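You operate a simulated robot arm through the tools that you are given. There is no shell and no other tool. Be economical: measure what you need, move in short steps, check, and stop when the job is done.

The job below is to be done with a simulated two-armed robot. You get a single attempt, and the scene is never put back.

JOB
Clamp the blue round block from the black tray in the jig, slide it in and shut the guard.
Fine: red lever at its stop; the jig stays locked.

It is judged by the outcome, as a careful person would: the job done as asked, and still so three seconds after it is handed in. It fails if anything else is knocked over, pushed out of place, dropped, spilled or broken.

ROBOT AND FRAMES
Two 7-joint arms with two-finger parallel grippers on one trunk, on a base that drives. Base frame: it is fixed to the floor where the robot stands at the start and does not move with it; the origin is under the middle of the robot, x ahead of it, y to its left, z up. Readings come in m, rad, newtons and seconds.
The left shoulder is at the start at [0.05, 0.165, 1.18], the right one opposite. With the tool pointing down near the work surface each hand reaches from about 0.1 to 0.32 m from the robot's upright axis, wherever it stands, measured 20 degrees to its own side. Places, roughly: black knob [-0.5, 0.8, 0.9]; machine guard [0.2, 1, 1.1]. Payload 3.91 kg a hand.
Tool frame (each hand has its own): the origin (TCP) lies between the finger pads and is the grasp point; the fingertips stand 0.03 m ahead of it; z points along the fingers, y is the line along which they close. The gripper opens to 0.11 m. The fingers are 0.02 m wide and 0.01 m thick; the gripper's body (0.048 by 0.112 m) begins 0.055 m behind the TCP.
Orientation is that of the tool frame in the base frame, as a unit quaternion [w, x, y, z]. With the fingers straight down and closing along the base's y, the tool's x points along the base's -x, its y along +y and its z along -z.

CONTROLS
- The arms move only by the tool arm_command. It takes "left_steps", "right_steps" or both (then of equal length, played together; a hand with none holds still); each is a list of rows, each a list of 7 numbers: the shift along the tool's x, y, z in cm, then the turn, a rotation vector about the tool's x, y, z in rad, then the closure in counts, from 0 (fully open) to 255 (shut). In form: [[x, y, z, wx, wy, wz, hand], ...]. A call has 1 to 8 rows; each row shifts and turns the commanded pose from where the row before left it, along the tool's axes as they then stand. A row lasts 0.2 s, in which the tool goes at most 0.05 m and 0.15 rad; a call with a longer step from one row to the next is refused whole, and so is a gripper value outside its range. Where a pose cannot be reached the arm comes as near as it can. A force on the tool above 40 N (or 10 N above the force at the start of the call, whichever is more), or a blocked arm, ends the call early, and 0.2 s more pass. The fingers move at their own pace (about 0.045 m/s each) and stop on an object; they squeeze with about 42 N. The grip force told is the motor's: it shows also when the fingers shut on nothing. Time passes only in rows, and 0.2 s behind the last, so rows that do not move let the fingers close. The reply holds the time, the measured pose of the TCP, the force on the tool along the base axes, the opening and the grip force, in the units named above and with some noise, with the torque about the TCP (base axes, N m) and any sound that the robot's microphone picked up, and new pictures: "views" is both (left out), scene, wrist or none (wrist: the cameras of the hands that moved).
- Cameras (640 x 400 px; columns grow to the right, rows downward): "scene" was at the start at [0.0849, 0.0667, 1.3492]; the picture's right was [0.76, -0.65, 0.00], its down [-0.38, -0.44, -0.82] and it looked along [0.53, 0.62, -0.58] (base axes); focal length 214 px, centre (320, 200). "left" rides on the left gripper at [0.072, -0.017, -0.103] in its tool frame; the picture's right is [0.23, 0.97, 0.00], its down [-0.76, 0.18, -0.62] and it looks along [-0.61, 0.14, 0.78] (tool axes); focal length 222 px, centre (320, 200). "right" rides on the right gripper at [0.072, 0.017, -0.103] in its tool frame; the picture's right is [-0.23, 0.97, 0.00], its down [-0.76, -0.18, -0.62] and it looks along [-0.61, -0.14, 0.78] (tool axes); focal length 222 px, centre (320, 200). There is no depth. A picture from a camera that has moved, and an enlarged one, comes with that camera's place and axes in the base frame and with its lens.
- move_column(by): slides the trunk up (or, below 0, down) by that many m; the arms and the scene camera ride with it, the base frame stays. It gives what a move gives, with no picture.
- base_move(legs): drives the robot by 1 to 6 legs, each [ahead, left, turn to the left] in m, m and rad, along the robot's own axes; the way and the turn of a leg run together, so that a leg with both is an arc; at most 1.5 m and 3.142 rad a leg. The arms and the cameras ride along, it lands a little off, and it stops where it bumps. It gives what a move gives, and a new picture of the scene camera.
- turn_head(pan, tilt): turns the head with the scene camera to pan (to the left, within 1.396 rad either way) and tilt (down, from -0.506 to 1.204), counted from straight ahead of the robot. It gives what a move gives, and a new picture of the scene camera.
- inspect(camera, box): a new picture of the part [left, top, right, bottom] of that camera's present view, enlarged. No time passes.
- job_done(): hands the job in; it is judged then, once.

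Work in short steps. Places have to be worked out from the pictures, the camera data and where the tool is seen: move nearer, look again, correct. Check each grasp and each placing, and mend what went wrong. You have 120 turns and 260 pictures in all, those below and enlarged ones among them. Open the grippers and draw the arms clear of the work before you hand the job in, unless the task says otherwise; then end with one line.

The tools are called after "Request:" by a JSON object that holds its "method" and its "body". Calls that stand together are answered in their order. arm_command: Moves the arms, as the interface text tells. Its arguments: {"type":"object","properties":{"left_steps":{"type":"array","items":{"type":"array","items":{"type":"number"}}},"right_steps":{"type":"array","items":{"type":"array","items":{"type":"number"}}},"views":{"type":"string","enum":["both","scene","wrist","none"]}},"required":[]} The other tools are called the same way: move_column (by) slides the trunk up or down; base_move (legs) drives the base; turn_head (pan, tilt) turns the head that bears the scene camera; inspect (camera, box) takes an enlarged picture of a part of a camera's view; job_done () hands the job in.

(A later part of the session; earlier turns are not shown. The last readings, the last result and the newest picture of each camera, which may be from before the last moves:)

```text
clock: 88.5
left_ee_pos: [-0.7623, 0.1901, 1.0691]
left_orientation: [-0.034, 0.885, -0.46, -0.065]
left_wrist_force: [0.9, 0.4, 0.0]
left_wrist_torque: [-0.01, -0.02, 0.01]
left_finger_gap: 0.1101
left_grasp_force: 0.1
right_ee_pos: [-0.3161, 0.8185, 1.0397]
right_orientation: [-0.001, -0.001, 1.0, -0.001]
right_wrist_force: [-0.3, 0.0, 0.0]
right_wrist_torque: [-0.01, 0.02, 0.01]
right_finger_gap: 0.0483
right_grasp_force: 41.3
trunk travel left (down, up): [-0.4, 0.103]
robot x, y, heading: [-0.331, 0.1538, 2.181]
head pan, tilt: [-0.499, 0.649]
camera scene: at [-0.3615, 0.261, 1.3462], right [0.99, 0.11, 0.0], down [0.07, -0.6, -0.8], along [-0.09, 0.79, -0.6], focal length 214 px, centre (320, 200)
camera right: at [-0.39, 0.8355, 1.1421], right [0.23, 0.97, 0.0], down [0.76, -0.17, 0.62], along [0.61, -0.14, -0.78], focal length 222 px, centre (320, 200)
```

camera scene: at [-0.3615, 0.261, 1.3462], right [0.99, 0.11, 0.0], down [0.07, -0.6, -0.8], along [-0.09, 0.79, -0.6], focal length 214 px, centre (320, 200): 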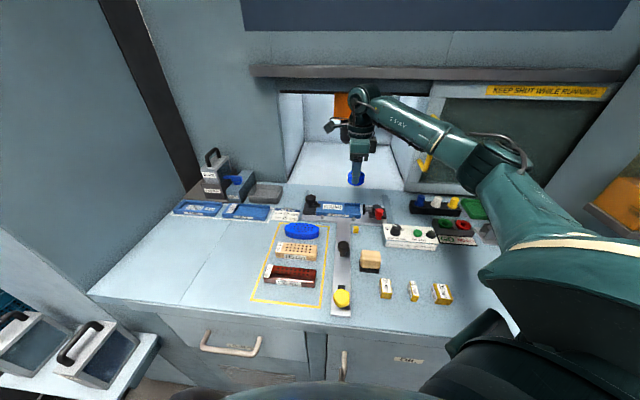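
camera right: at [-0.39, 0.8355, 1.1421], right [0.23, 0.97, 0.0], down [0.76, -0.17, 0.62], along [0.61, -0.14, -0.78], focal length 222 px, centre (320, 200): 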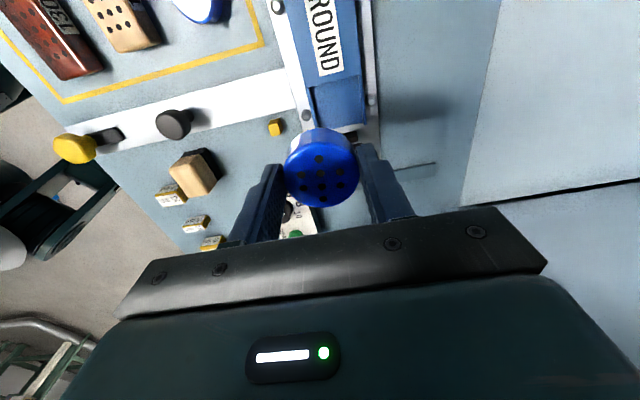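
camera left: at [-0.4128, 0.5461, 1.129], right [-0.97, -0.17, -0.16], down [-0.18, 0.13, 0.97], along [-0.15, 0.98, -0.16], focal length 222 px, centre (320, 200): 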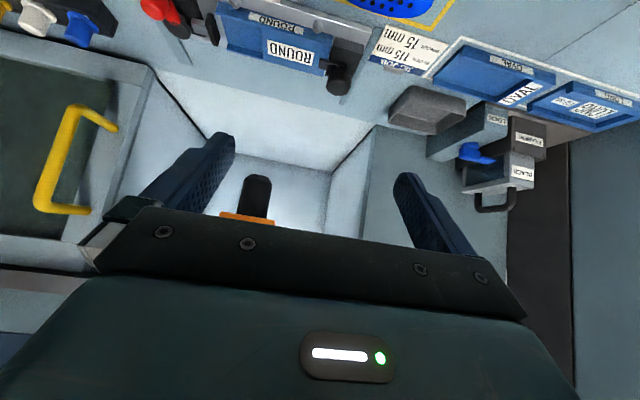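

Request:
{"method": "inspect", "body": {"camera": "right", "box": [260, 40, 420, 160]}}

Request:
{"method": "inspect", "body": {"camera": "scene", "box": [290, 160, 410, 235]}}

```text
3.33 times, centred on (340, 100) of right
camera zoom: at [-0.39, 0.8355, 1.1421], right [0.23, 0.97, 0.0], down [0.76, -0.17, 0.62], along [0.61, -0.14, -0.78], focal length 740 px, centre (253, 533)
```

zoom: 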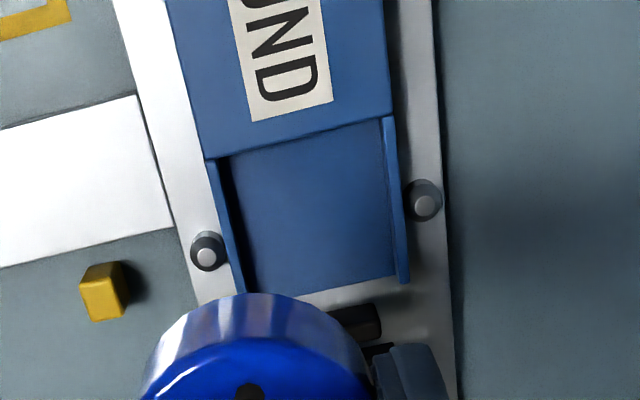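

```text
5.33 times, centred on (350, 198) of scene
camera zoom: at [-0.3615, 0.261, 1.3462], right [0.99, 0.11, 0.0], down [0.07, -0.6, -0.8], along [-0.09, 0.79, -0.6], focal length 1144 px, centre (160, 213)
```

zoom: 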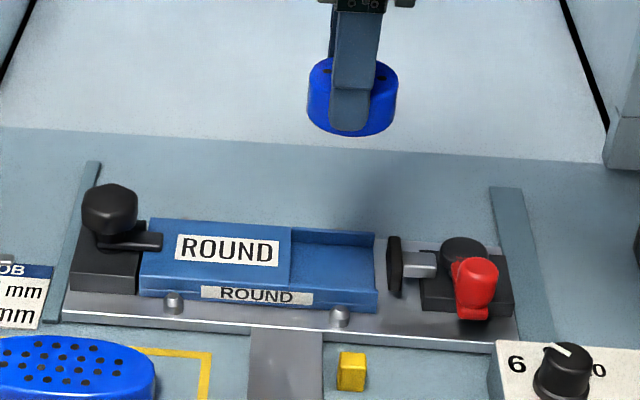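

Clear views now. Using the wrist camera, the recess centre is y≈0.84 with the stop at x≈-0.338. I shift and descend to a low hover, then look again.

Request:
{"method": "arm_command", "body": {"right_steps": [[-0.7, 2, 1, 0, 0, 0, 255], [0, 0, 2, 0, 0, 0, 255], [0, 0, 2, 0, 0, 0, 255], [0, 0, 2, 0, 0, 0, 255], [0, 0, 1, 0, 0, 0, 255], [0, 0, 0, 0, 0, 0, 255]], "views": "wrist"}}

Request:
{"method": "inspect", "body": {"camera": "scene", "box": [290, 160, 410, 235]}}

Request:
{"method": "inspect", "body": {"camera": "right", "box": [240, 40, 400, 220]}}

```text
clock: 90.0
left_ee_pos: [-0.7622, 0.1889, 1.0696]
left_orientation: [-0.036, 0.885, -0.46, -0.066]
left_wrist_force: [0.2, -0.2, 0.8]
left_wrist_torque: [-0.02, -0.02, 0.02]
left_finger_gap: 0.1097
left_grasp_force: 0.1
right_ee_pos: [-0.3109, 0.8393, 0.9635]
right_orientation: [-0.002, -0.002, 1.0, -0.001]
right_wrist_force: [-0.8, -0.1, -0.1]
right_wrist_torque: [0.0, -0.02, -0.02]
right_finger_gap: 0.0484
right_grasp_force: 42.0
trunk travel left (down, up): [-0.4, 0.103]
robot x, y, heading: [-0.3307, 0.1525, 2.181]
head pan, tilt: [-0.499, 0.649]
camera right: at [-0.3832, 0.8558, 1.0646], right [0.23, 0.97, 0.0], down [0.76, -0.18, 0.62], along [0.61, -0.14, -0.78], focal length 222 px, centre (320, 200)
```

right: 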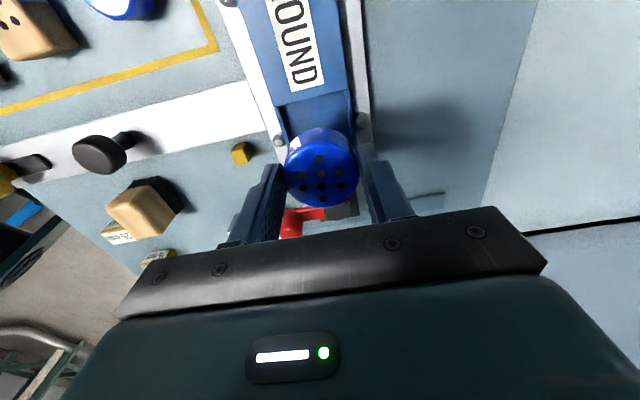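

```text
5.33 times, centred on (350, 198) of scene
camera zoom: at [-0.3615, 0.2607, 1.3462], right [0.99, 0.11, 0.0], down [0.07, -0.6, -0.8], along [-0.09, 0.79, -0.6], focal length 1144 px, centre (160, 213)
```

zoom: 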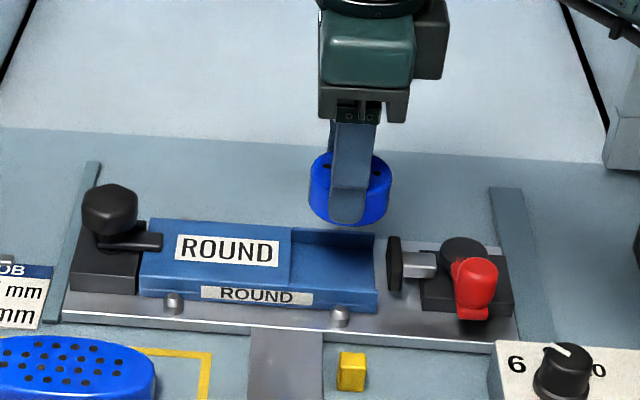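

```text
2.22 times, centred on (320, 130) of right
camera zoom: at [-0.3832, 0.8558, 1.0646], right [0.23, 0.97, 0.0], down [0.76, -0.18, 0.62], along [0.61, -0.14, -0.78], focal length 494 px, centre (320, 356)
```

zoom: 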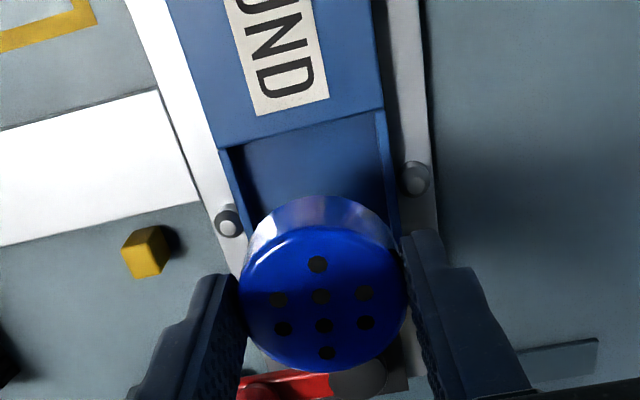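

Alignment in y matches (0.840) and x has 2–7 mm clearance from the stop. I descend most of the way and check.

Request:
{"method": "arm_command", "body": {"right_steps": [[0, 0.05, 1.5, 0, 0, 0, 255], [0, 0, 1, 0, 0, 0, 255], [0, 0, 0.5, 0, 0, 0, 255], [0, 0, 0, 0, 0, 0, 255]], "views": "none"}}

Request:
{"method": "inspect", "body": {"camera": "scene", "box": [320, 175, 390, 225]}}

Request:
{"method": "inspect", "body": {"camera": "right", "box": [240, 40, 400, 220]}}

```text
clock: 91.0
left_ee_pos: [-0.762, 0.1901, 1.0687]
left_orientation: [-0.035, 0.884, -0.461, -0.066]
left_wrist_force: [0.4, 0.5, 1.0]
left_wrist_torque: [0.01, -0.01, 0.0]
left_finger_gap: 0.11
left_grasp_force: 0.1
right_ee_pos: [-0.311, 0.8401, 0.9318]
right_orientation: [0.0, -0.001, 1.0, -0.001]
right_wrist_force: [0.5, 0.3, -0.7]
right_wrist_torque: [-0.01, 0.04, -0.03]
right_finger_gap: 0.0483
right_grasp_force: 42.4
trunk travel left (down, up): [-0.4, 0.103]
robot x, y, heading: [-0.3331, 0.1502, 2.182]
head pan, tilt: [-0.499, 0.649]
```

```text
8.00 times, centred on (355, 200) of scene
camera zoom: at [-0.3615, 0.2608, 1.3462], right [0.99, 0.11, 0.0], down [0.07, -0.6, -0.8], along [-0.09, 0.79, -0.6], focal length 1716 px, centre (40, 200)
```

zoom: 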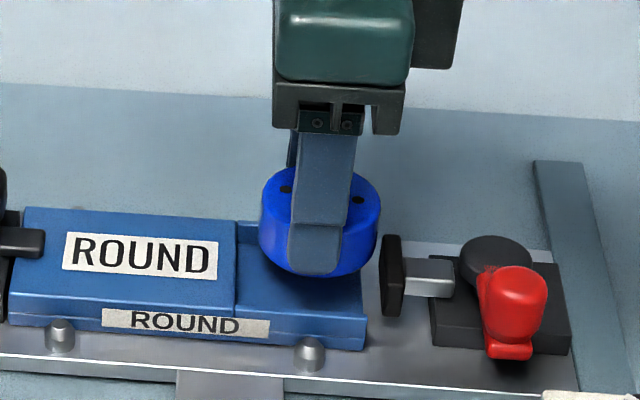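

```text
2.22 times, centred on (320, 130) of right
camera zoom: at [-0.3824, 0.8571, 1.0333], right [0.23, 0.97, 0.0], down [0.76, -0.18, 0.62], along [0.61, -0.14, -0.78], focal length 494 px, centre (320, 356)
```

zoom: 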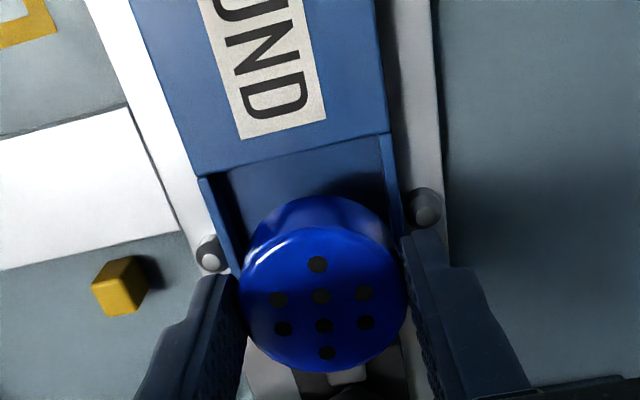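

The block sits about 9 mm from the stop and is near the pad, so I shift 4 mm left and lower gently.

Request:
{"method": "arm_command", "body": {"right_steps": [[0.4, 0, 0, 0, 0, 0, 255], [0, 0, 0.4, 0, 0, 0, 255], [0, 0, 0.3, 0, 0, 0, 255], [0, 0, 0, 0, 0, 0, 255]], "views": "none"}}

Request:
{"method": "inspect", "body": {"camera": "scene", "box": [320, 175, 390, 225]}}

Request:
{"method": "inspect", "body": {"camera": "right", "box": [260, 60, 380, 190]}}

```text
clock: 92.0
left_ee_pos: [-0.7615, 0.1896, 1.0694]
left_orientation: [-0.034, 0.885, -0.461, -0.065]
left_wrist_force: [0.3, -0.4, -0.9]
left_wrist_torque: [-0.02, 0.01, 0.02]
left_finger_gap: 0.1097
left_grasp_force: 0.0
right_ee_pos: [-0.315, 0.8401, 0.9242]
right_orientation: [-0.001, -0.001, 1.0, -0.001]
right_wrist_force: [0.7, 0.6, -1.3]
right_wrist_torque: [-0.02, -0.01, 0.0]
right_finger_gap: 0.0483
right_grasp_force: 41.6
trunk travel left (down, up): [-0.4, 0.103]
robot x, y, heading: [-0.3339, 0.1553, 2.183]
head pan, tilt: [-0.499, 0.649]
```

```text
8.00 times, centred on (355, 200) of scene
camera zoom: at [-0.3615, 0.2608, 1.3462], right [0.99, 0.11, 0.0], down [0.07, -0.6, -0.8], along [-0.09, 0.79, -0.6], focal length 1716 px, centre (40, 200)
```

zoom: 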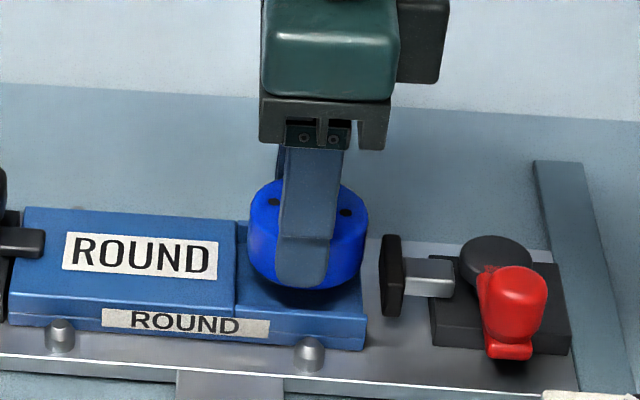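

```text
3.08 times, centred on (320, 125) of right
camera zoom: at [-0.3867, 0.8571, 1.0263], right [0.23, 0.97, 0.0], down [0.76, -0.18, 0.62], along [0.61, -0.14, -0.78], focal length 684 px, centre (320, 431)
```

zoom: 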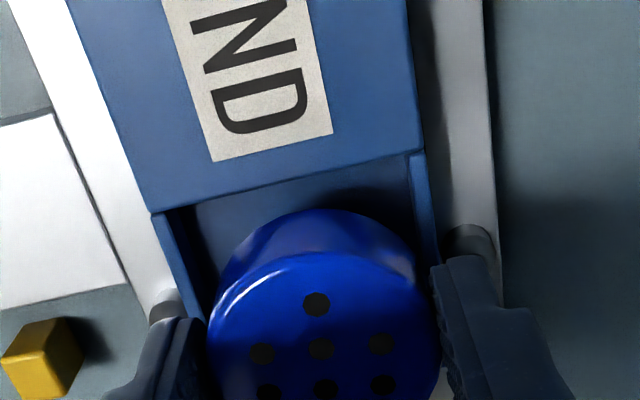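

Still about 1 cm above the floor. I lower further, watching the force.

Request:
{"method": "arm_command", "body": {"right_steps": [[0, 0, 0.3, 0, 0, 0, 255], [0, 0, 0.3, 0, 0, 0, 255], [0, 0, 0, 0, 0, 0, 255]], "views": "none"}}

Request:
{"method": "inspect", "body": {"camera": "scene", "box": [320, 175, 390, 225]}}

Request:
{"method": "inspect", "body": {"camera": "right", "box": [260, 60, 380, 190]}}

```text
clock: 92.8
left_ee_pos: [-0.762, 0.1904, 1.0692]
left_orientation: [-0.034, 0.885, -0.46, -0.066]
left_wrist_force: [0.1, -0.2, 0.5]
left_wrist_torque: [0.02, -0.04, 0.04]
left_finger_gap: 0.11
left_grasp_force: 0.2
right_ee_pos: [-0.3147, 0.8398, 0.9187]
right_orientation: [-0.002, -0.001, 1.0, -0.001]
right_wrist_force: [0.2, -0.8, -1.0]
right_wrist_torque: [-0.02, 0.01, 0.01]
right_finger_gap: 0.0482
right_grasp_force: 42.8
trunk travel left (down, up): [-0.4, 0.103]
robot x, y, heading: [-0.3322, 0.1495, 2.186]
head pan, tilt: [-0.499, 0.649]
```

```text
8.00 times, centred on (355, 200) of scene
camera zoom: at [-0.3615, 0.2608, 1.3462], right [0.99, 0.11, 0.0], down [0.07, -0.6, -0.8], along [-0.09, 0.79, -0.6], focal length 1716 px, centre (40, 200)
```

zoom: 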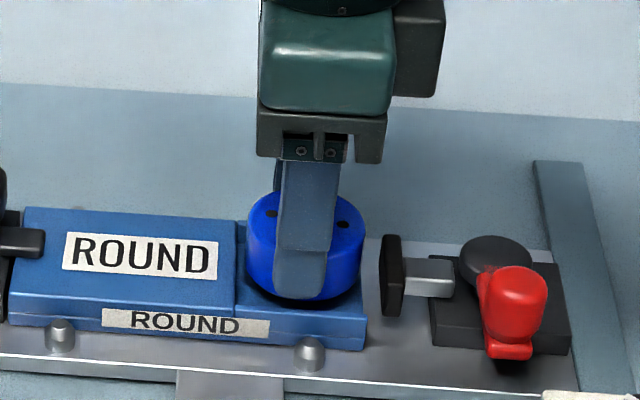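

```text
3.08 times, centred on (320, 125) of right
camera zoom: at [-0.3871, 0.8573, 1.0199], right [0.23, 0.97, 0.0], down [0.76, -0.18, 0.62], along [0.6, -0.14, -0.78], focal length 684 px, centre (320, 431)
```

zoom: 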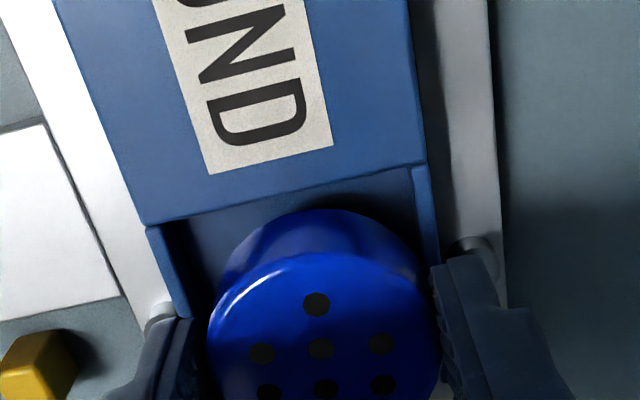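

Request:
{"method": "arm_command", "body": {"right_steps": [[0, 0, 0.2, 0, 0, 0, 255], [0, 0, 0.2, 0, 0, 0, 255], [0, 0, 0, 0, 0, 0, 255]], "views": "none"}}

Request:
{"method": "inspect", "body": {"camera": "scene", "box": [320, 175, 390, 225]}}

```text
clock: 93.5
left_ee_pos: [-0.7623, 0.1901, 1.0687]
left_orientation: [-0.035, 0.885, -0.46, -0.065]
left_wrist_force: [0.4, 0.0, -0.4]
left_wrist_torque: [-0.03, -0.02, 0.02]
left_finger_gap: 0.1099
left_grasp_force: 0.1
right_ee_pos: [-0.314, 0.8389, 0.9155]
right_orientation: [-0.001, -0.001, 1.0, 0.0]
right_wrist_force: [0.2, 0.7, -0.8]
right_wrist_torque: [-0.04, -0.01, 0.01]
right_finger_gap: 0.0484
right_grasp_force: 42.0
trunk travel left (down, up): [-0.4, 0.103]
robot x, y, heading: [-0.3378, 0.1491, 2.183]
head pan, tilt: [-0.499, 0.649]
```

```text
8.00 times, centred on (355, 200) of scene
camera zoom: at [-0.3615, 0.2608, 1.3462], right [0.99, 0.11, 0.0], down [0.07, -0.6, -0.8], along [-0.09, 0.79, -0.6], focal length 1716 px, centre (40, 200)
```

zoom: 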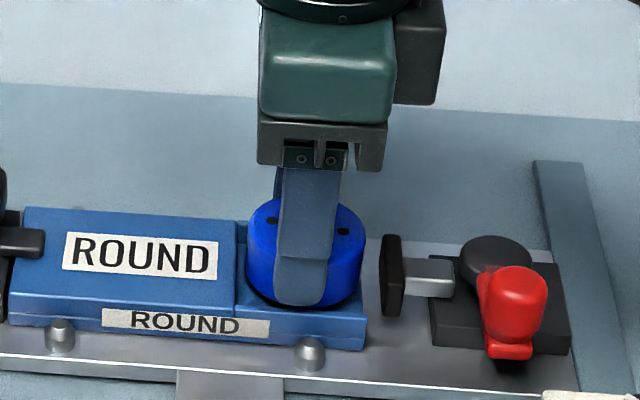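

Request:
{"method": "arm_command", "body": {"right_steps": [[0, 0.05, 0.2, 0, 0, 0, 255], [0, 0, 0.2, 0, 0, 0, 255], [0, 0, 0, 0, 0, 0, 255]], "views": "none"}}

Request:
{"method": "inspect", "body": {"camera": "scene", "box": [320, 175, 390, 225]}}

Request:
{"method": "inspect", "body": {"camera": "right", "box": [260, 60, 380, 190]}}

```text
clock: 94.3
left_ee_pos: [-0.7617, 0.1897, 1.0689]
left_orientation: [-0.035, 0.884, -0.461, -0.066]
left_wrist_force: [-0.5, 0.0, 0.0]
left_wrist_torque: [0.0, -0.02, 0.02]
left_finger_gap: 0.11
left_grasp_force: 0.1
right_ee_pos: [-0.3131, 0.8402, 0.911]
right_orientation: [-0.001, -0.001, 1.0, 0.0]
right_wrist_force: [-0.1, -1.2, -0.1]
right_wrist_torque: [-0.06, -0.01, 0.01]
right_finger_gap: 0.0482
right_grasp_force: 42.0
trunk travel left (down, up): [-0.4, 0.103]
robot x, y, heading: [-0.3317, 0.1516, 2.179]
head pan, tilt: [-0.499, 0.649]
```

```text
8.00 times, centred on (355, 200) of scene
camera zoom: at [-0.3615, 0.2605, 1.3462], right [0.99, 0.11, 0.0], down [0.07, -0.6, -0.8], along [-0.09, 0.79, -0.6], focal length 1716 px, centre (40, 200)
```

zoom: 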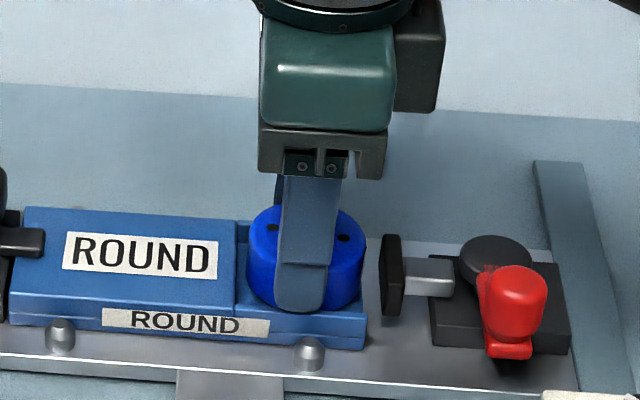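

```text
3.08 times, centred on (320, 125) of right
camera zoom: at [-0.3861, 0.8573, 1.0127], right [0.23, 0.97, 0.0], down [0.76, -0.18, 0.62], along [0.61, -0.14, -0.78], focal length 684 px, centre (320, 431)
```

zoom: 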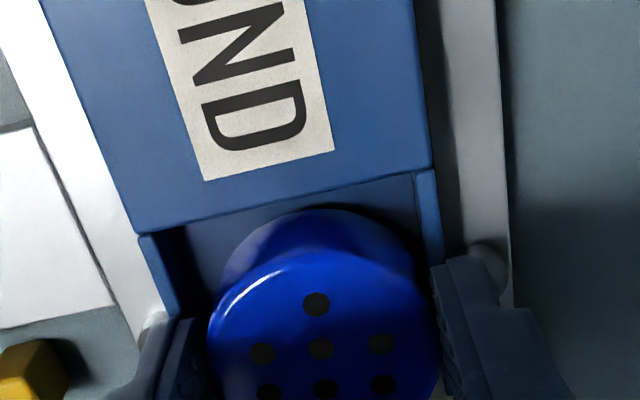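

Request:
{"method": "arm_command", "body": {"right_steps": [[0, 0, 0.2, 0, 0, 0, 255], [0, 0, 0.1, 0, 0, 0, 255], [0, 0, 0, 0, 0, 0, 255]], "views": "none"}}

Request:
{"method": "inspect", "body": {"camera": "scene", "box": [330, 185, 370, 220]}}

```text
clock: 95.2
left_ee_pos: [-0.7617, 0.1889, 1.0705]
left_orientation: [-0.035, 0.885, -0.461, -0.065]
left_wrist_force: [-0.6, -0.4, 0.6]
left_wrist_torque: [-0.02, -0.03, -0.02]
left_finger_gap: 0.1098
left_grasp_force: 0.0
right_ee_pos: [-0.3141, 0.8398, 0.9095]
right_orientation: [-0.002, 0.0, 1.0, 0.001]
right_wrist_force: [1.6, 0.1, 10.7]
right_wrist_torque: [-0.05, -0.14, -0.02]
right_finger_gap: 0.0483
right_grasp_force: 42.4
trunk travel left (down, up): [-0.4, 0.103]
robot x, y, heading: [-0.3311, 0.1491, 2.181]
head pan, tilt: [-0.499, 0.649]
```

```text
11.43 times, centred on (350, 202) of scene
camera zoom: at [-0.3613, 0.2596, 1.3465], right [0.99, 0.11, 0.0], down [0.07, -0.6, -0.8], along [-0.09, 0.79, -0.6], focal length 2451 px, centre (-23, 171)
```

zoom: 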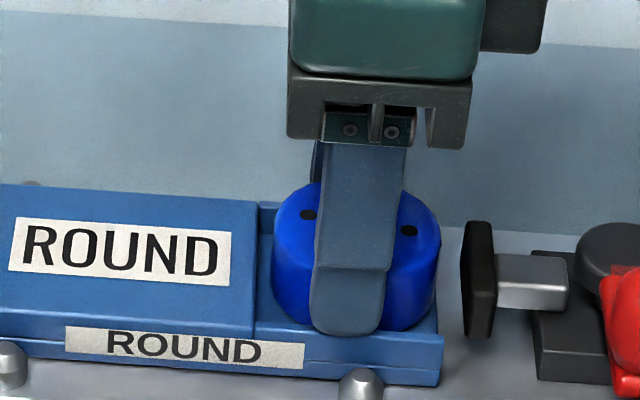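

Contact at 10.7 N: the block is seated or the tips touch the wall. I open slightly and look whether the block sits.

Request:
{"method": "arm_command", "body": {"right_steps": [[0, 0, -0.1, 0, 0, 0, 125], [0, 0, 0, 0, 0, 0, 125], [0, 0, 0, 0, 0, 0, 125]], "views": "none"}}

Request:
{"method": "inspect", "body": {"camera": "scene", "box": [330, 185, 370, 220]}}

Request:
{"method": "inspect", "body": {"camera": "right", "box": [260, 60, 380, 190]}}

```text
clock: 96.0
left_ee_pos: [-0.7626, 0.1898, 1.0706]
left_orientation: [-0.035, 0.884, -0.461, -0.066]
left_wrist_force: [0.2, -0.4, -0.5]
left_wrist_torque: [-0.02, 0.01, -0.01]
left_finger_gap: 0.1099
left_grasp_force: 0.0
right_ee_pos: [-0.3138, 0.8404, 0.9085]
right_orientation: [-0.003, 0.0, 1.0, 0.001]
right_wrist_force: [-1.2, 12.7, 16.0]
right_wrist_torque: [0.22, -0.03, 0.01]
right_finger_gap: 0.0524
right_grasp_force: 0.1
trunk travel left (down, up): [-0.4, 0.103]
robot x, y, heading: [-0.3337, 0.1497, 2.18]
head pan, tilt: [-0.499, 0.649]
```

```text
11.43 times, centred on (350, 202) of scene
camera zoom: at [-0.3617, 0.2601, 1.3464], right [0.99, 0.11, 0.0], down [0.07, -0.6, -0.8], along [-0.09, 0.79, -0.6], focal length 2451 px, centre (-23, 171)
```

zoom: 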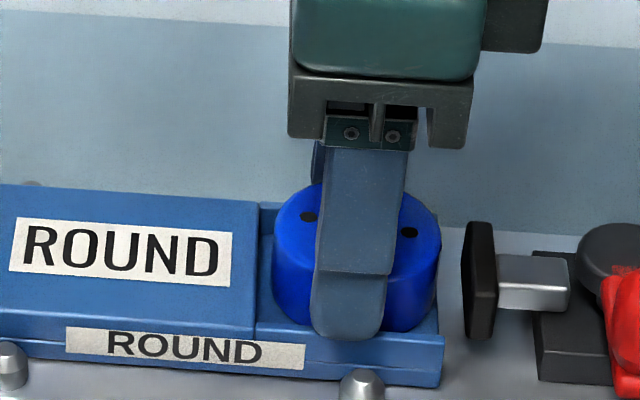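

```text
3.08 times, centred on (320, 125) of right
camera zoom: at [-0.386, 0.8569, 1.0116], right [0.23, 0.97, 0.0], down [0.76, -0.18, 0.62], along [0.6, -0.14, -0.79], focal length 684 px, centre (320, 431)
```

zoom: 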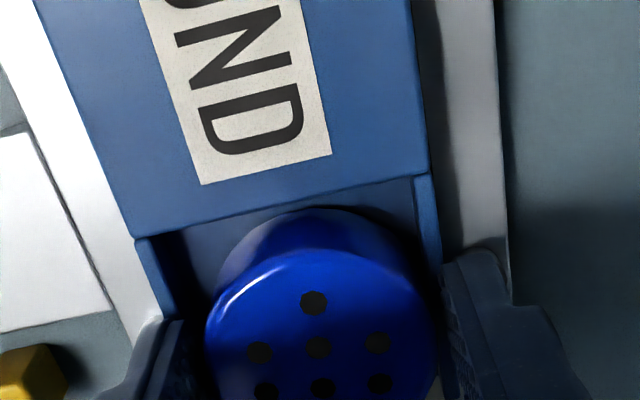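

There's some contact from the fingertips on the wall edge; I raise 3 mm and open a little more.

Request:
{"method": "arm_command", "body": {"right_steps": [[0, 0, -0.3, 0, 0, 0, 125], [0, 0, 0, 0, 0, 0, 120], [0, 0, 0, 0, 0, 0, 115]], "views": "none"}}

Request:
{"method": "inspect", "body": {"camera": "scene", "box": [330, 185, 370, 220]}}

Request:
{"method": "inspect", "body": {"camera": "right", "box": [260, 60, 380, 190]}}

```text
clock: 96.8
left_ee_pos: [-0.7616, 0.1893, 1.069]
left_orientation: [-0.035, 0.885, -0.461, -0.065]
left_wrist_force: [0.1, 0.3, 0.7]
left_wrist_torque: [0.01, 0.03, 0.02]
left_finger_gap: 0.1096
left_grasp_force: 0.0
right_ee_pos: [-0.3131, 0.839, 0.9094]
right_orientation: [0.0, -0.001, 1.0, -0.003]
right_wrist_force: [-0.3, 0.2, 0.6]
right_wrist_torque: [0.01, 0.01, -0.02]
right_finger_gap: 0.0607
right_grasp_force: 0.0
trunk travel left (down, up): [-0.4, 0.103]
robot x, y, heading: [-0.3327, 0.1498, 2.188]
head pan, tilt: [-0.499, 0.649]
```

```text
11.43 times, centred on (350, 202) of scene
camera zoom: at [-0.3615, 0.2607, 1.346], right [0.99, 0.11, 0.0], down [0.07, -0.6, -0.8], along [-0.09, 0.79, -0.6], focal length 2451 px, centre (-23, 171)
```

zoom: 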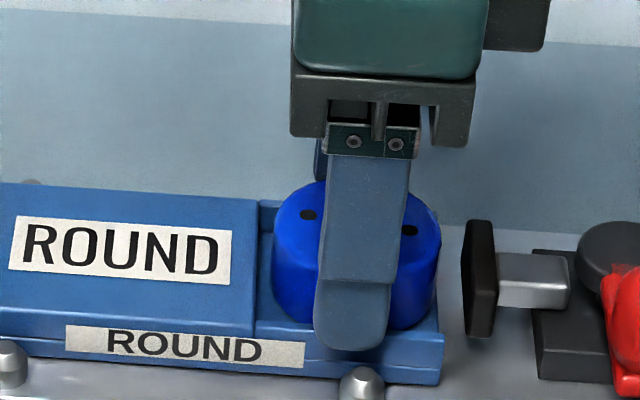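

```text
3.08 times, centred on (320, 125) of right
camera zoom: at [-0.3856, 0.8567, 1.0112], right [0.23, 0.97, 0.0], down [0.76, -0.17, 0.62], along [0.61, -0.14, -0.78], focal length 684 px, centre (320, 431)
```

zoom: 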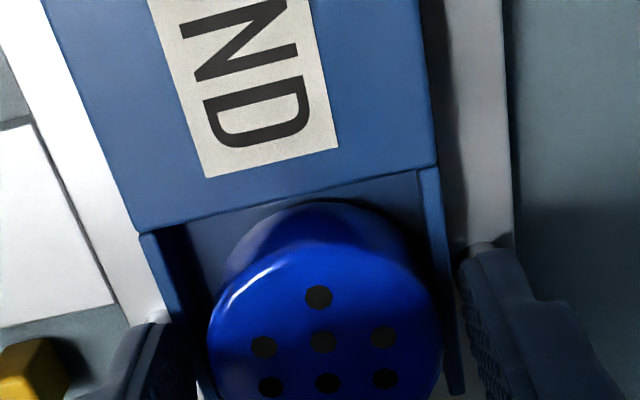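

Forces are clear. I raise the hand straight up and examine the block's seat.

Request:
{"method": "arm_command", "body": {"right_steps": [[0, 0, -1, 0, 0, 0, 110], [0, 0, -2, 0, 0, 0, 100], [0, 0, -3, 0, 0, 0, 100], [0, 0, -3, 0, 0, 0, 100]], "views": "wrist"}}

Request:
{"method": "inspect", "body": {"camera": "scene", "box": [330, 185, 370, 220]}}

Request:
{"method": "inspect", "body": {"camera": "right", "box": [250, 60, 390, 210]}}

```text
clock: 97.8
left_ee_pos: [-0.762, 0.189, 1.069]
left_orientation: [-0.036, 0.884, -0.461, -0.065]
left_wrist_force: [-0.2, 0.3, -0.2]
left_wrist_torque: [0.04, 0.01, 0.01]
left_finger_gap: 0.11
left_grasp_force: 0.0
right_ee_pos: [-0.3139, 0.8414, 1.0011]
right_orientation: [-0.001, -0.001, 1.0, 0.0]
right_wrist_force: [-0.7, 0.3, 0.1]
right_wrist_torque: [0.03, -0.01, 0.02]
right_finger_gap: 0.067
right_grasp_force: 0.0
trunk travel left (down, up): [-0.4, 0.103]
robot x, y, heading: [-0.339, 0.1543, 2.178]
head pan, tilt: [-0.499, 0.649]
camera right: at [-0.3863, 0.8587, 1.1032], right [0.23, 0.97, 0.0], down [0.76, -0.18, 0.62], along [0.61, -0.14, -0.78], focal length 222 px, centre (320, 200)
```

right: 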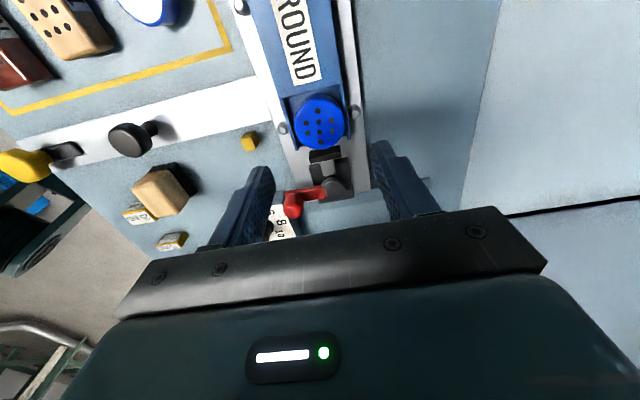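

```text
11.43 times, centred on (350, 202) of scene
camera zoom: at [-0.3616, 0.2604, 1.3462], right [0.99, 0.11, 0.0], down [0.07, -0.6, -0.8], along [-0.09, 0.79, -0.6], focal length 2451 px, centre (-23, 171)
```

zoom: 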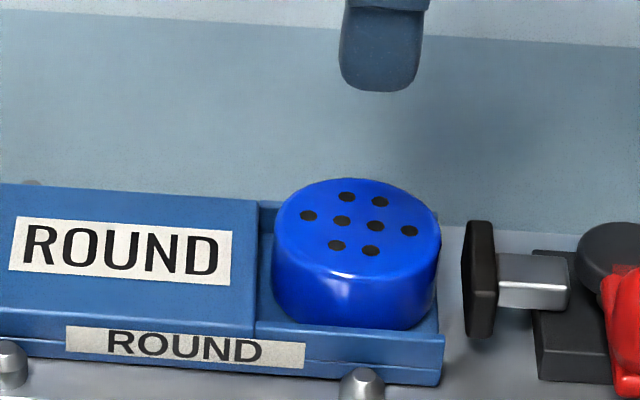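

```text
2.67 times, centred on (320, 135) of right
camera zoom: at [-0.3863, 0.8587, 1.1032], right [0.23, 0.97, 0.0], down [0.76, -0.18, 0.62], along [0.61, -0.14, -0.78], focal length 592 px, centre (320, 373)
```

zoom: 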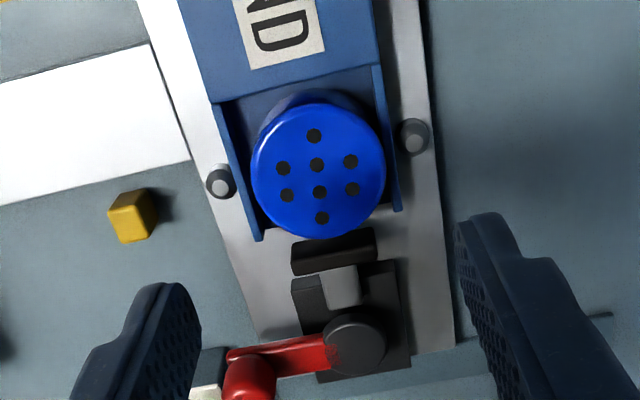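

The block sits level in the nest. Now the lever: pivot ≈(-0.239, 0.84), knob ≈(-0.235, 0.796, 0.905). I close the fingers and bring them over the left side of the knob to push it.

Request:
{"method": "arm_command", "body": {"right_steps": [[0, 0, -1, 0, 0, 0, 255], [-1.6, -1.5, 0, 0, 0, 0, 255], [-1.6, -1.5, 0, 0, 0, 0, 255], [-1.6, -1.5, 0, 0, 0, 0, 255], [0, 0, 1, 0, 0, 0, 255], [0, 0, 2, 0, 0, 0, 255], [0, 0, 2, 0, 0, 0, 255], [0, 0, 0, 0, 0, 0, 255]], "views": "wrist"}}

Request:
{"method": "inspect", "body": {"camera": "scene", "box": [330, 180, 400, 230]}}

```text
clock: 99.5
left_ee_pos: [-0.7622, 0.1907, 1.0692]
left_orientation: [-0.035, 0.885, -0.46, -0.065]
left_wrist_force: [0.7, 0.0, -0.4]
left_wrist_torque: [-0.02, 0.0, -0.01]
left_finger_gap: 0.1099
left_grasp_force: 0.1
right_ee_pos: [-0.2653, 0.7958, 0.9604]
right_orientation: [-0.002, -0.001, 1.0, -0.001]
right_wrist_force: [0.6, 0.0, 0.8]
right_wrist_torque: [-0.03, -0.02, 0.0]
right_finger_gap: 0.0
right_grasp_force: 37.9
trunk travel left (down, up): [-0.4, 0.103]
robot x, y, heading: [-0.3349, 0.1501, 2.178]
head pan, tilt: [-0.499, 0.649]
camera right: at [-0.3373, 0.8122, 1.0628], right [0.23, 0.97, 0.0], down [0.76, -0.18, 0.62], along [0.6, -0.14, -0.78], focal length 222 px, centre (320, 200)
```

right: 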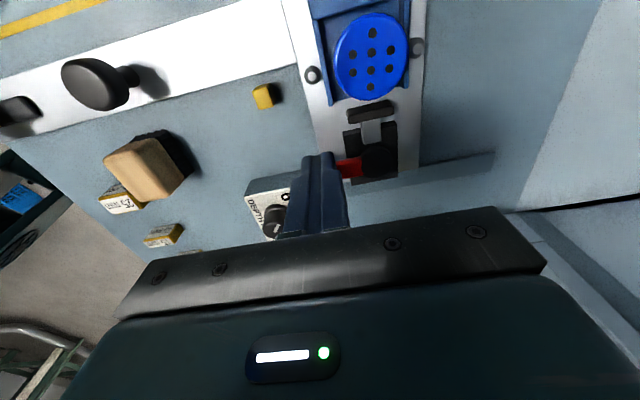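

```text
8.00 times, centred on (365, 205) of scene
camera zoom: at [-0.3615, 0.2607, 1.3462], right [0.99, 0.11, 0.0], down [0.07, -0.6, -0.8], along [-0.09, 0.79, -0.6], focal length 1716 px, centre (-40, 160)
```

zoom: 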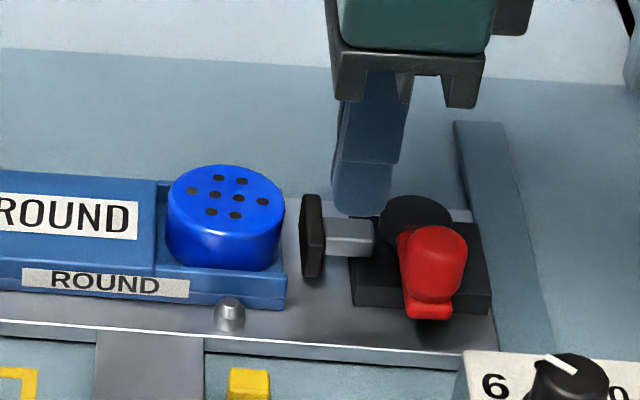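

Request:
{"method": "arm_command", "body": {"right_steps": [[0.6, -0.3, 1, 0, 0, 0, 255], [0, 0, 1.3, 0, 0, 0, 255], [0, 0, 1, 0, 0, 0, 255], [0, 0, 0, 0, 0, 0, 255]], "views": "wrist"}}

Request:
{"method": "inspect", "body": {"camera": "scene", "box": [330, 180, 400, 230]}}

```text
clock: 100.5
left_ee_pos: [-0.7628, 0.1902, 1.0694]
left_orientation: [-0.035, 0.885, -0.46, -0.065]
left_wrist_force: [-0.6, -0.6, -0.5]
left_wrist_torque: [0.01, -0.03, 0.0]
left_finger_gap: 0.1097
left_grasp_force: 0.1
right_ee_pos: [-0.2701, 0.7937, 0.9269]
right_orientation: [-0.002, -0.001, 1.0, -0.002]
right_wrist_force: [0.4, -0.9, -0.5]
right_wrist_torque: [-0.02, 0.0, -0.03]
right_finger_gap: 0.0001
right_grasp_force: 37.2
trunk travel left (down, up): [-0.4, 0.103]
robot x, y, heading: [-0.3341, 0.146, 2.182]
head pan, tilt: [-0.499, 0.649]
camera right: at [-0.3423, 0.811, 1.0293], right [0.23, 0.97, 0.0], down [0.76, -0.18, 0.62], along [0.6, -0.14, -0.78], focal length 222 px, centre (320, 200)
```

right: 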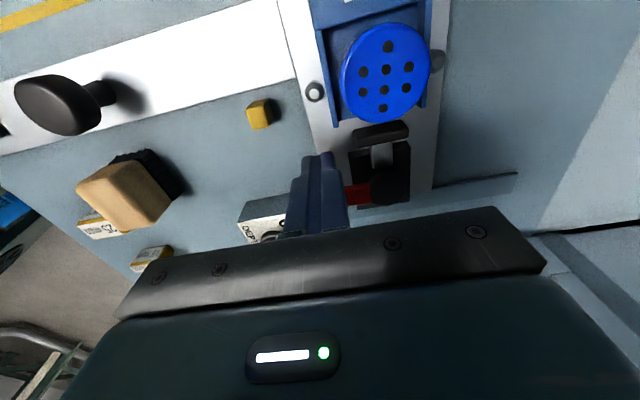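

```text
8.00 times, centred on (365, 205) of scene
camera zoom: at [-0.3615, 0.2607, 1.3462], right [0.99, 0.11, 0.0], down [0.07, -0.6, -0.8], along [-0.09, 0.79, -0.6], focal length 1716 px, centre (-40, 160)
```

zoom: 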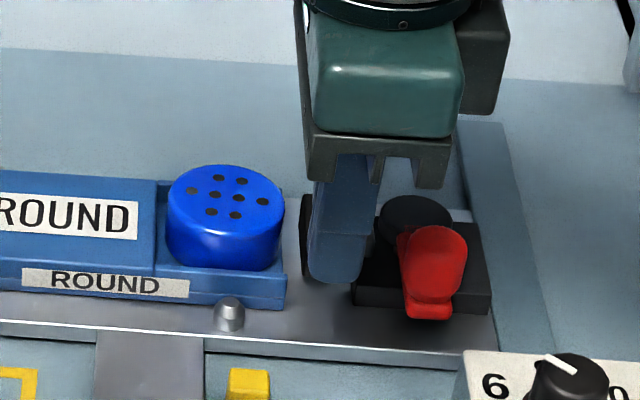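

The fingers stand left of the red knob. I push toward +x gently and watch forces.

Request:
{"method": "arm_command", "body": {"right_steps": [[-0.6, 0, 0, 0, 0, 0, 255], [-0.6, 0, 0, 0, 0, 0, 255], [-0.5, 0, 0, 0, 0, 0, 255], [-0.5, 0, 0, 0, 0, 0, 255]], "views": "none"}}

Request:
{"method": "inspect", "body": {"camera": "scene", "box": [330, 180, 400, 230]}}

```text
clock: 101.5
left_ee_pos: [-0.7607, 0.1897, 1.0696]
left_orientation: [-0.035, 0.885, -0.46, -0.065]
left_wrist_force: [1.1, -0.1, 0.0]
left_wrist_torque: [0.01, 0.01, -0.01]
left_finger_gap: 0.1099
left_grasp_force: 0.0
right_ee_pos: [-0.2494, 0.7936, 0.9287]
right_orientation: [-0.001, -0.001, 1.0, -0.001]
right_wrist_force: [-0.9, -0.6, 1.5]
right_wrist_torque: [0.03, 0.01, 0.01]
right_finger_gap: 0.0
right_grasp_force: 37.8
trunk travel left (down, up): [-0.4, 0.103]
robot x, y, heading: [-0.3355, 0.1514, 2.18]
head pan, tilt: [-0.499, 0.649]
```

```text
8.00 times, centred on (365, 205) of scene
camera zoom: at [-0.3615, 0.2607, 1.3462], right [0.99, 0.11, 0.0], down [0.07, -0.6, -0.8], along [-0.09, 0.79, -0.6], focal length 1716 px, centre (-40, 160)
```

zoom: 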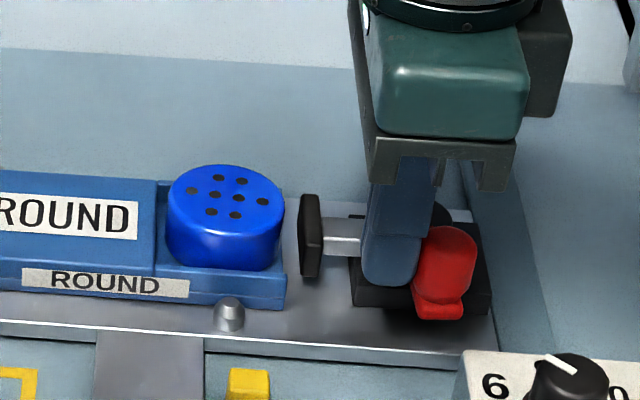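

The knob has begun to move with little force; I continue.

Request:
{"method": "arm_command", "body": {"right_steps": [[-0.6, 0.1, 0, 0, 0, 0, 255], [-0.6, 0.2, 0, 0, 0, 0, 255], [-0.6, 0.2, 0, 0, 0, 0, 255], [-0.5, 0.2, 0, 0, 0, 0, 255]], "views": "none"}}

Request:
{"method": "inspect", "body": {"camera": "scene", "box": [330, 180, 400, 230]}}

```text
clock: 102.5
left_ee_pos: [-0.7613, 0.1893, 1.0695]
left_orientation: [-0.034, 0.885, -0.46, -0.066]
left_wrist_force: [-0.1, -0.2, 0.5]
left_wrist_torque: [-0.01, 0.04, 0.04]
left_finger_gap: 0.1099
left_grasp_force: 0.1
right_ee_pos: [-0.2262, 0.7991, 0.929]
right_orientation: [-0.001, 0.001, 1.0, -0.001]
right_wrist_force: [-0.2, 0.9, -0.3]
right_wrist_torque: [0.0, 0.0, -0.04]
right_finger_gap: 0.0
right_grasp_force: 38.1
trunk travel left (down, up): [-0.4, 0.103]
robot x, y, heading: [-0.3334, 0.148, 2.178]
head pan, tilt: [-0.499, 0.649]
```

```text
8.00 times, centred on (365, 205) of scene
camera zoom: at [-0.3614, 0.2607, 1.3462], right [0.99, 0.11, 0.0], down [0.07, -0.6, -0.8], along [-0.09, 0.79, -0.6], focal length 1716 px, centre (-40, 160)
```

zoom: 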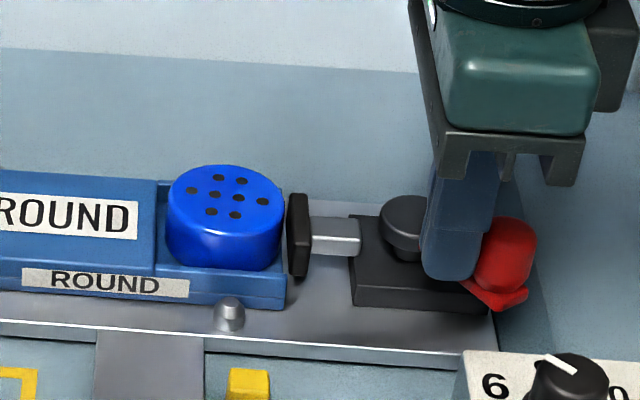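

That's the clamping direction; the pad approaches the block. I follow the arc.

Request:
{"method": "arm_command", "body": {"right_steps": [[-0.5, 0.4, 0, 0, 0, 0, 255], [-0.5, 0.4, 0, 0, 0, 0, 255], [-0.4, 0.5, 0, 0, 0, 0, 255], [-0.4, 0.5, 0, 0, 0, 0, 255]], "views": "none"}}

Request:
{"method": "inspect", "body": {"camera": "scene", "box": [330, 180, 400, 230]}}

```text
clock: 103.5
left_ee_pos: [-0.7619, 0.1893, 1.0687]
left_orientation: [-0.035, 0.884, -0.461, -0.066]
left_wrist_force: [-0.5, 0.2, 0.4]
left_wrist_torque: [0.0, 0.0, -0.03]
left_finger_gap: 0.1102
left_grasp_force: 0.1
right_ee_pos: [-0.2093, 0.8171, 0.9274]
right_orientation: [-0.002, -0.001, 1.0, -0.001]
right_wrist_force: [-1.9, -0.4, 0.7]
right_wrist_torque: [-0.02, 0.07, 0.03]
right_finger_gap: 0.0003
right_grasp_force: 38.3
trunk travel left (down, up): [-0.4, 0.103]
robot x, y, heading: [-0.3342, 0.1479, 2.186]
head pan, tilt: [-0.499, 0.649]
```

```text
8.00 times, centred on (365, 205) of scene
camera zoom: at [-0.3617, 0.2608, 1.3462], right [0.99, 0.11, 0.0], down [0.07, -0.6, -0.8], along [-0.09, 0.79, -0.6], focal length 1716 px, centre (-40, 160)
```

zoom: 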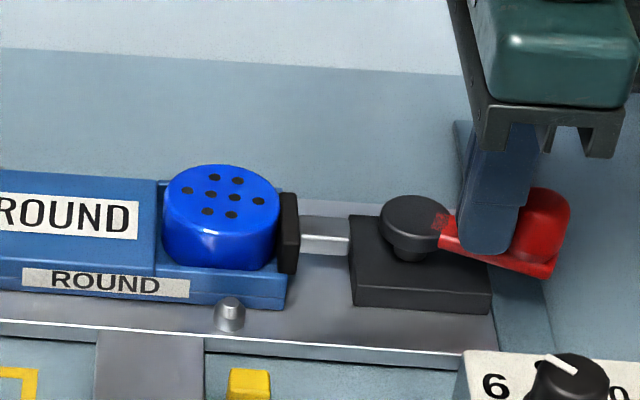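

The pad touches the block. I keep pushing, mainly in +y, to the stop.

Request:
{"method": "arm_command", "body": {"right_steps": [[-0.3, 0.5, 0, 0, 0, 0, 255], [-0.2, 0.5, 0, 0, 0, 0, 255], [-0.1, 0.5, 0, 0, 0, 0, 255], [0, 0.5, 0, 0, 0, 0, 255]], "views": "none"}}

Request:
{"method": "inspect", "body": {"camera": "scene", "box": [330, 180, 400, 230]}}

```text
clock: 104.5
left_ee_pos: [-0.7629, 0.1883, 1.0681]
left_orientation: [-0.036, 0.884, -0.461, -0.065]
left_wrist_force: [0.6, -0.2, 0.7]
left_wrist_torque: [-0.01, -0.01, 0.01]
left_finger_gap: 0.1099
left_grasp_force: 0.1
right_ee_pos: [-0.2063, 0.8369, 0.9295]
right_orientation: [-0.003, -0.003, 1.0, -0.001]
right_wrist_force: [-19.6, -3.9, 1.2]
right_wrist_torque: [-0.29, 0.62, -0.11]
right_finger_gap: 0.0
right_grasp_force: 37.0
trunk travel left (down, up): [-0.4, 0.103]
robot x, y, heading: [-0.3354, 0.1494, 2.184]
head pan, tilt: [-0.499, 0.649]
```

```text
8.00 times, centred on (365, 205) of scene
camera zoom: at [-0.3637, 0.2601, 1.3462], right [0.99, 0.11, 0.0], down [0.07, -0.6, -0.8], along [-0.09, 0.79, -0.6], focal length 1716 px, centre (-40, 160)
```

zoom: 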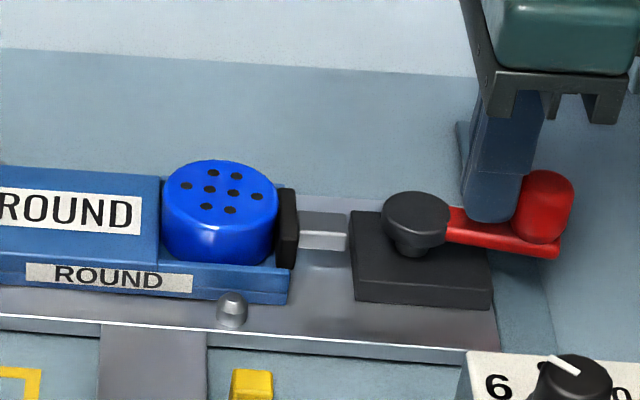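

The lever now points to +x, but my fingers press the knob sideways. I lift, go to the front of the knob, and push it in +y to find the stop.

Request:
{"method": "arm_command", "body": {"right_steps": [[0.5, -0.5, -1, 0, 0, 0, 255], [0, 0, -3, 0, 0, 0, 255], [-1.3, -1.7, 0, 0, 0, 0, 255], [-1.3, -1.7, 0, 0, 0, 0, 255], [0, 0, 0, 0, 0, 0, 255]], "views": "wrist"}}

Request:
{"method": "inspect", "body": {"camera": "scene", "box": [340, 180, 410, 230]}}

```text
clock: 105.8
left_ee_pos: [-0.7619, 0.1899, 1.0697]
left_orientation: [-0.035, 0.884, -0.461, -0.065]
left_wrist_force: [0.1, -0.1, -0.5]
left_wrist_torque: [0.03, 0.02, 0.02]
left_finger_gap: 0.1098
left_grasp_force: 0.0
right_ee_pos: [-0.1826, 0.8001, 0.9679]
right_orientation: [-0.001, 0.0, 1.0, -0.001]
right_wrist_force: [-0.5, -0.5, 0.2]
right_wrist_torque: [-0.02, -0.02, -0.01]
right_finger_gap: 0.0003
right_grasp_force: 38.1
trunk travel left (down, up): [-0.4, 0.103]
robot x, y, heading: [-0.3334, 0.1513, 2.183]
head pan, tilt: [-0.499, 0.649]
camera right: at [-0.2553, 0.8168, 1.0699], right [0.23, 0.97, 0.0], down [0.76, -0.18, 0.62], along [0.6, -0.14, -0.78], focal length 222 px, centre (320, 200)
```

right: 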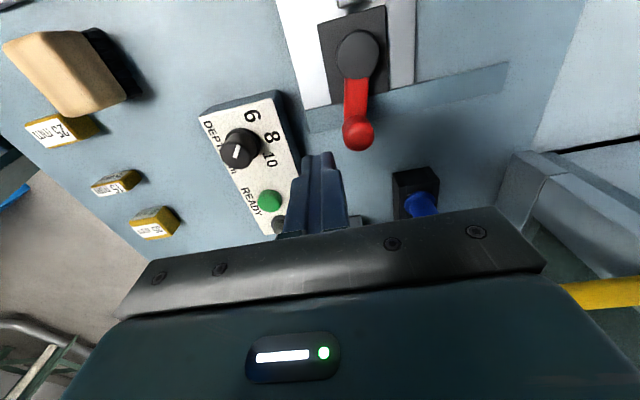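

```text
8.00 times, centred on (375, 205) of scene
camera zoom: at [-0.3615, 0.2608, 1.3462], right [0.99, 0.11, 0.0], down [0.07, -0.6, -0.8], along [-0.09, 0.79, -0.6], focal length 1716 px, centre (-120, 160)
```

zoom: 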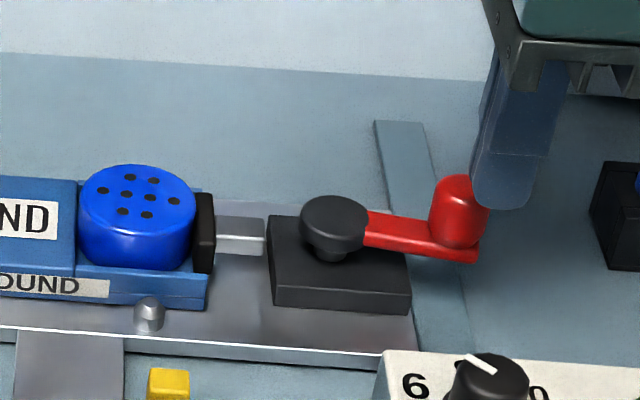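

The lever is ~13° short of +x perpendicular. I descend in front of the knob and push it in +y.

Request:
{"method": "arm_command", "body": {"right_steps": [[0.3, -0.6, 1, 0, 0, 0, 255], [0, 0, 2, 0, 0, 0, 255], [0, 0, 1, 0, 0, 0, 255], [0, 0.6, 0, 0, 0, 0, 255], [0, 0.5, 0, 0, 0, 0, 255], [0, 0.4, 0, 0, 0, 0, 255], [0, 0, 0, 0, 0, 0, 255]], "views": "wrist"}}

Request:
{"method": "inspect", "body": {"camera": "scene", "box": [340, 180, 410, 230]}}

```text
clock: 107.3
left_ee_pos: [-0.7637, 0.1893, 1.0703]
left_orientation: [-0.034, 0.885, -0.461, -0.064]
left_wrist_force: [0.6, 0.1, -0.6]
left_wrist_torque: [0.01, 0.02, 0.02]
left_finger_gap: 0.1101
left_grasp_force: 0.0
right_ee_pos: [-0.1845, 0.8065, 0.928]
right_orientation: [0.0, -0.001, 1.0, -0.001]
right_wrist_force: [-0.3, 0.4, 0.3]
right_wrist_torque: [0.03, 0.02, 0.01]
right_finger_gap: 0.0002
right_grasp_force: 37.9
trunk travel left (down, up): [-0.4, 0.103]
robot x, y, heading: [-0.3324, 0.1489, 2.181]
head pan, tilt: [-0.499, 0.649]
camera right: at [-0.2565, 0.8242, 1.0301], right [0.23, 0.97, 0.0], down [0.76, -0.18, 0.62], along [0.61, -0.14, -0.78], focal length 222 px, centre (320, 200)
```

right: 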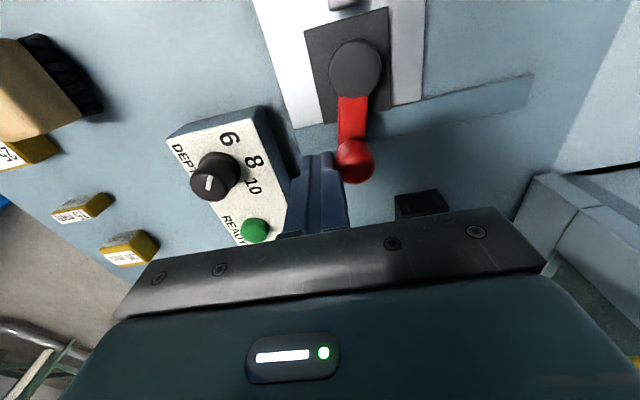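

```text
8.00 times, centred on (375, 205) of scene
camera zoom: at [-0.3615, 0.2607, 1.3462], right [0.99, 0.11, 0.0], down [0.07, -0.6, -0.8], along [-0.09, 0.79, -0.6], focal length 1716 px, centre (-120, 160)
```

zoom: 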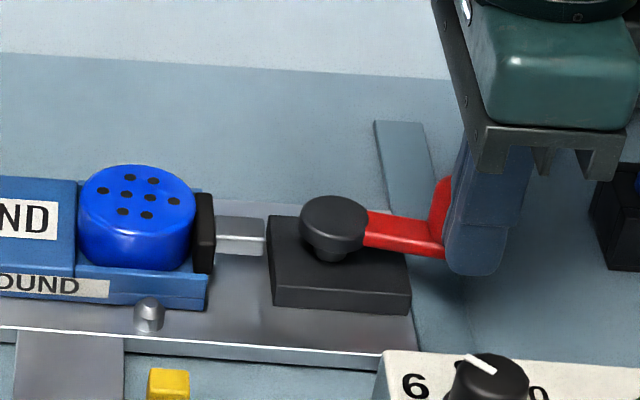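

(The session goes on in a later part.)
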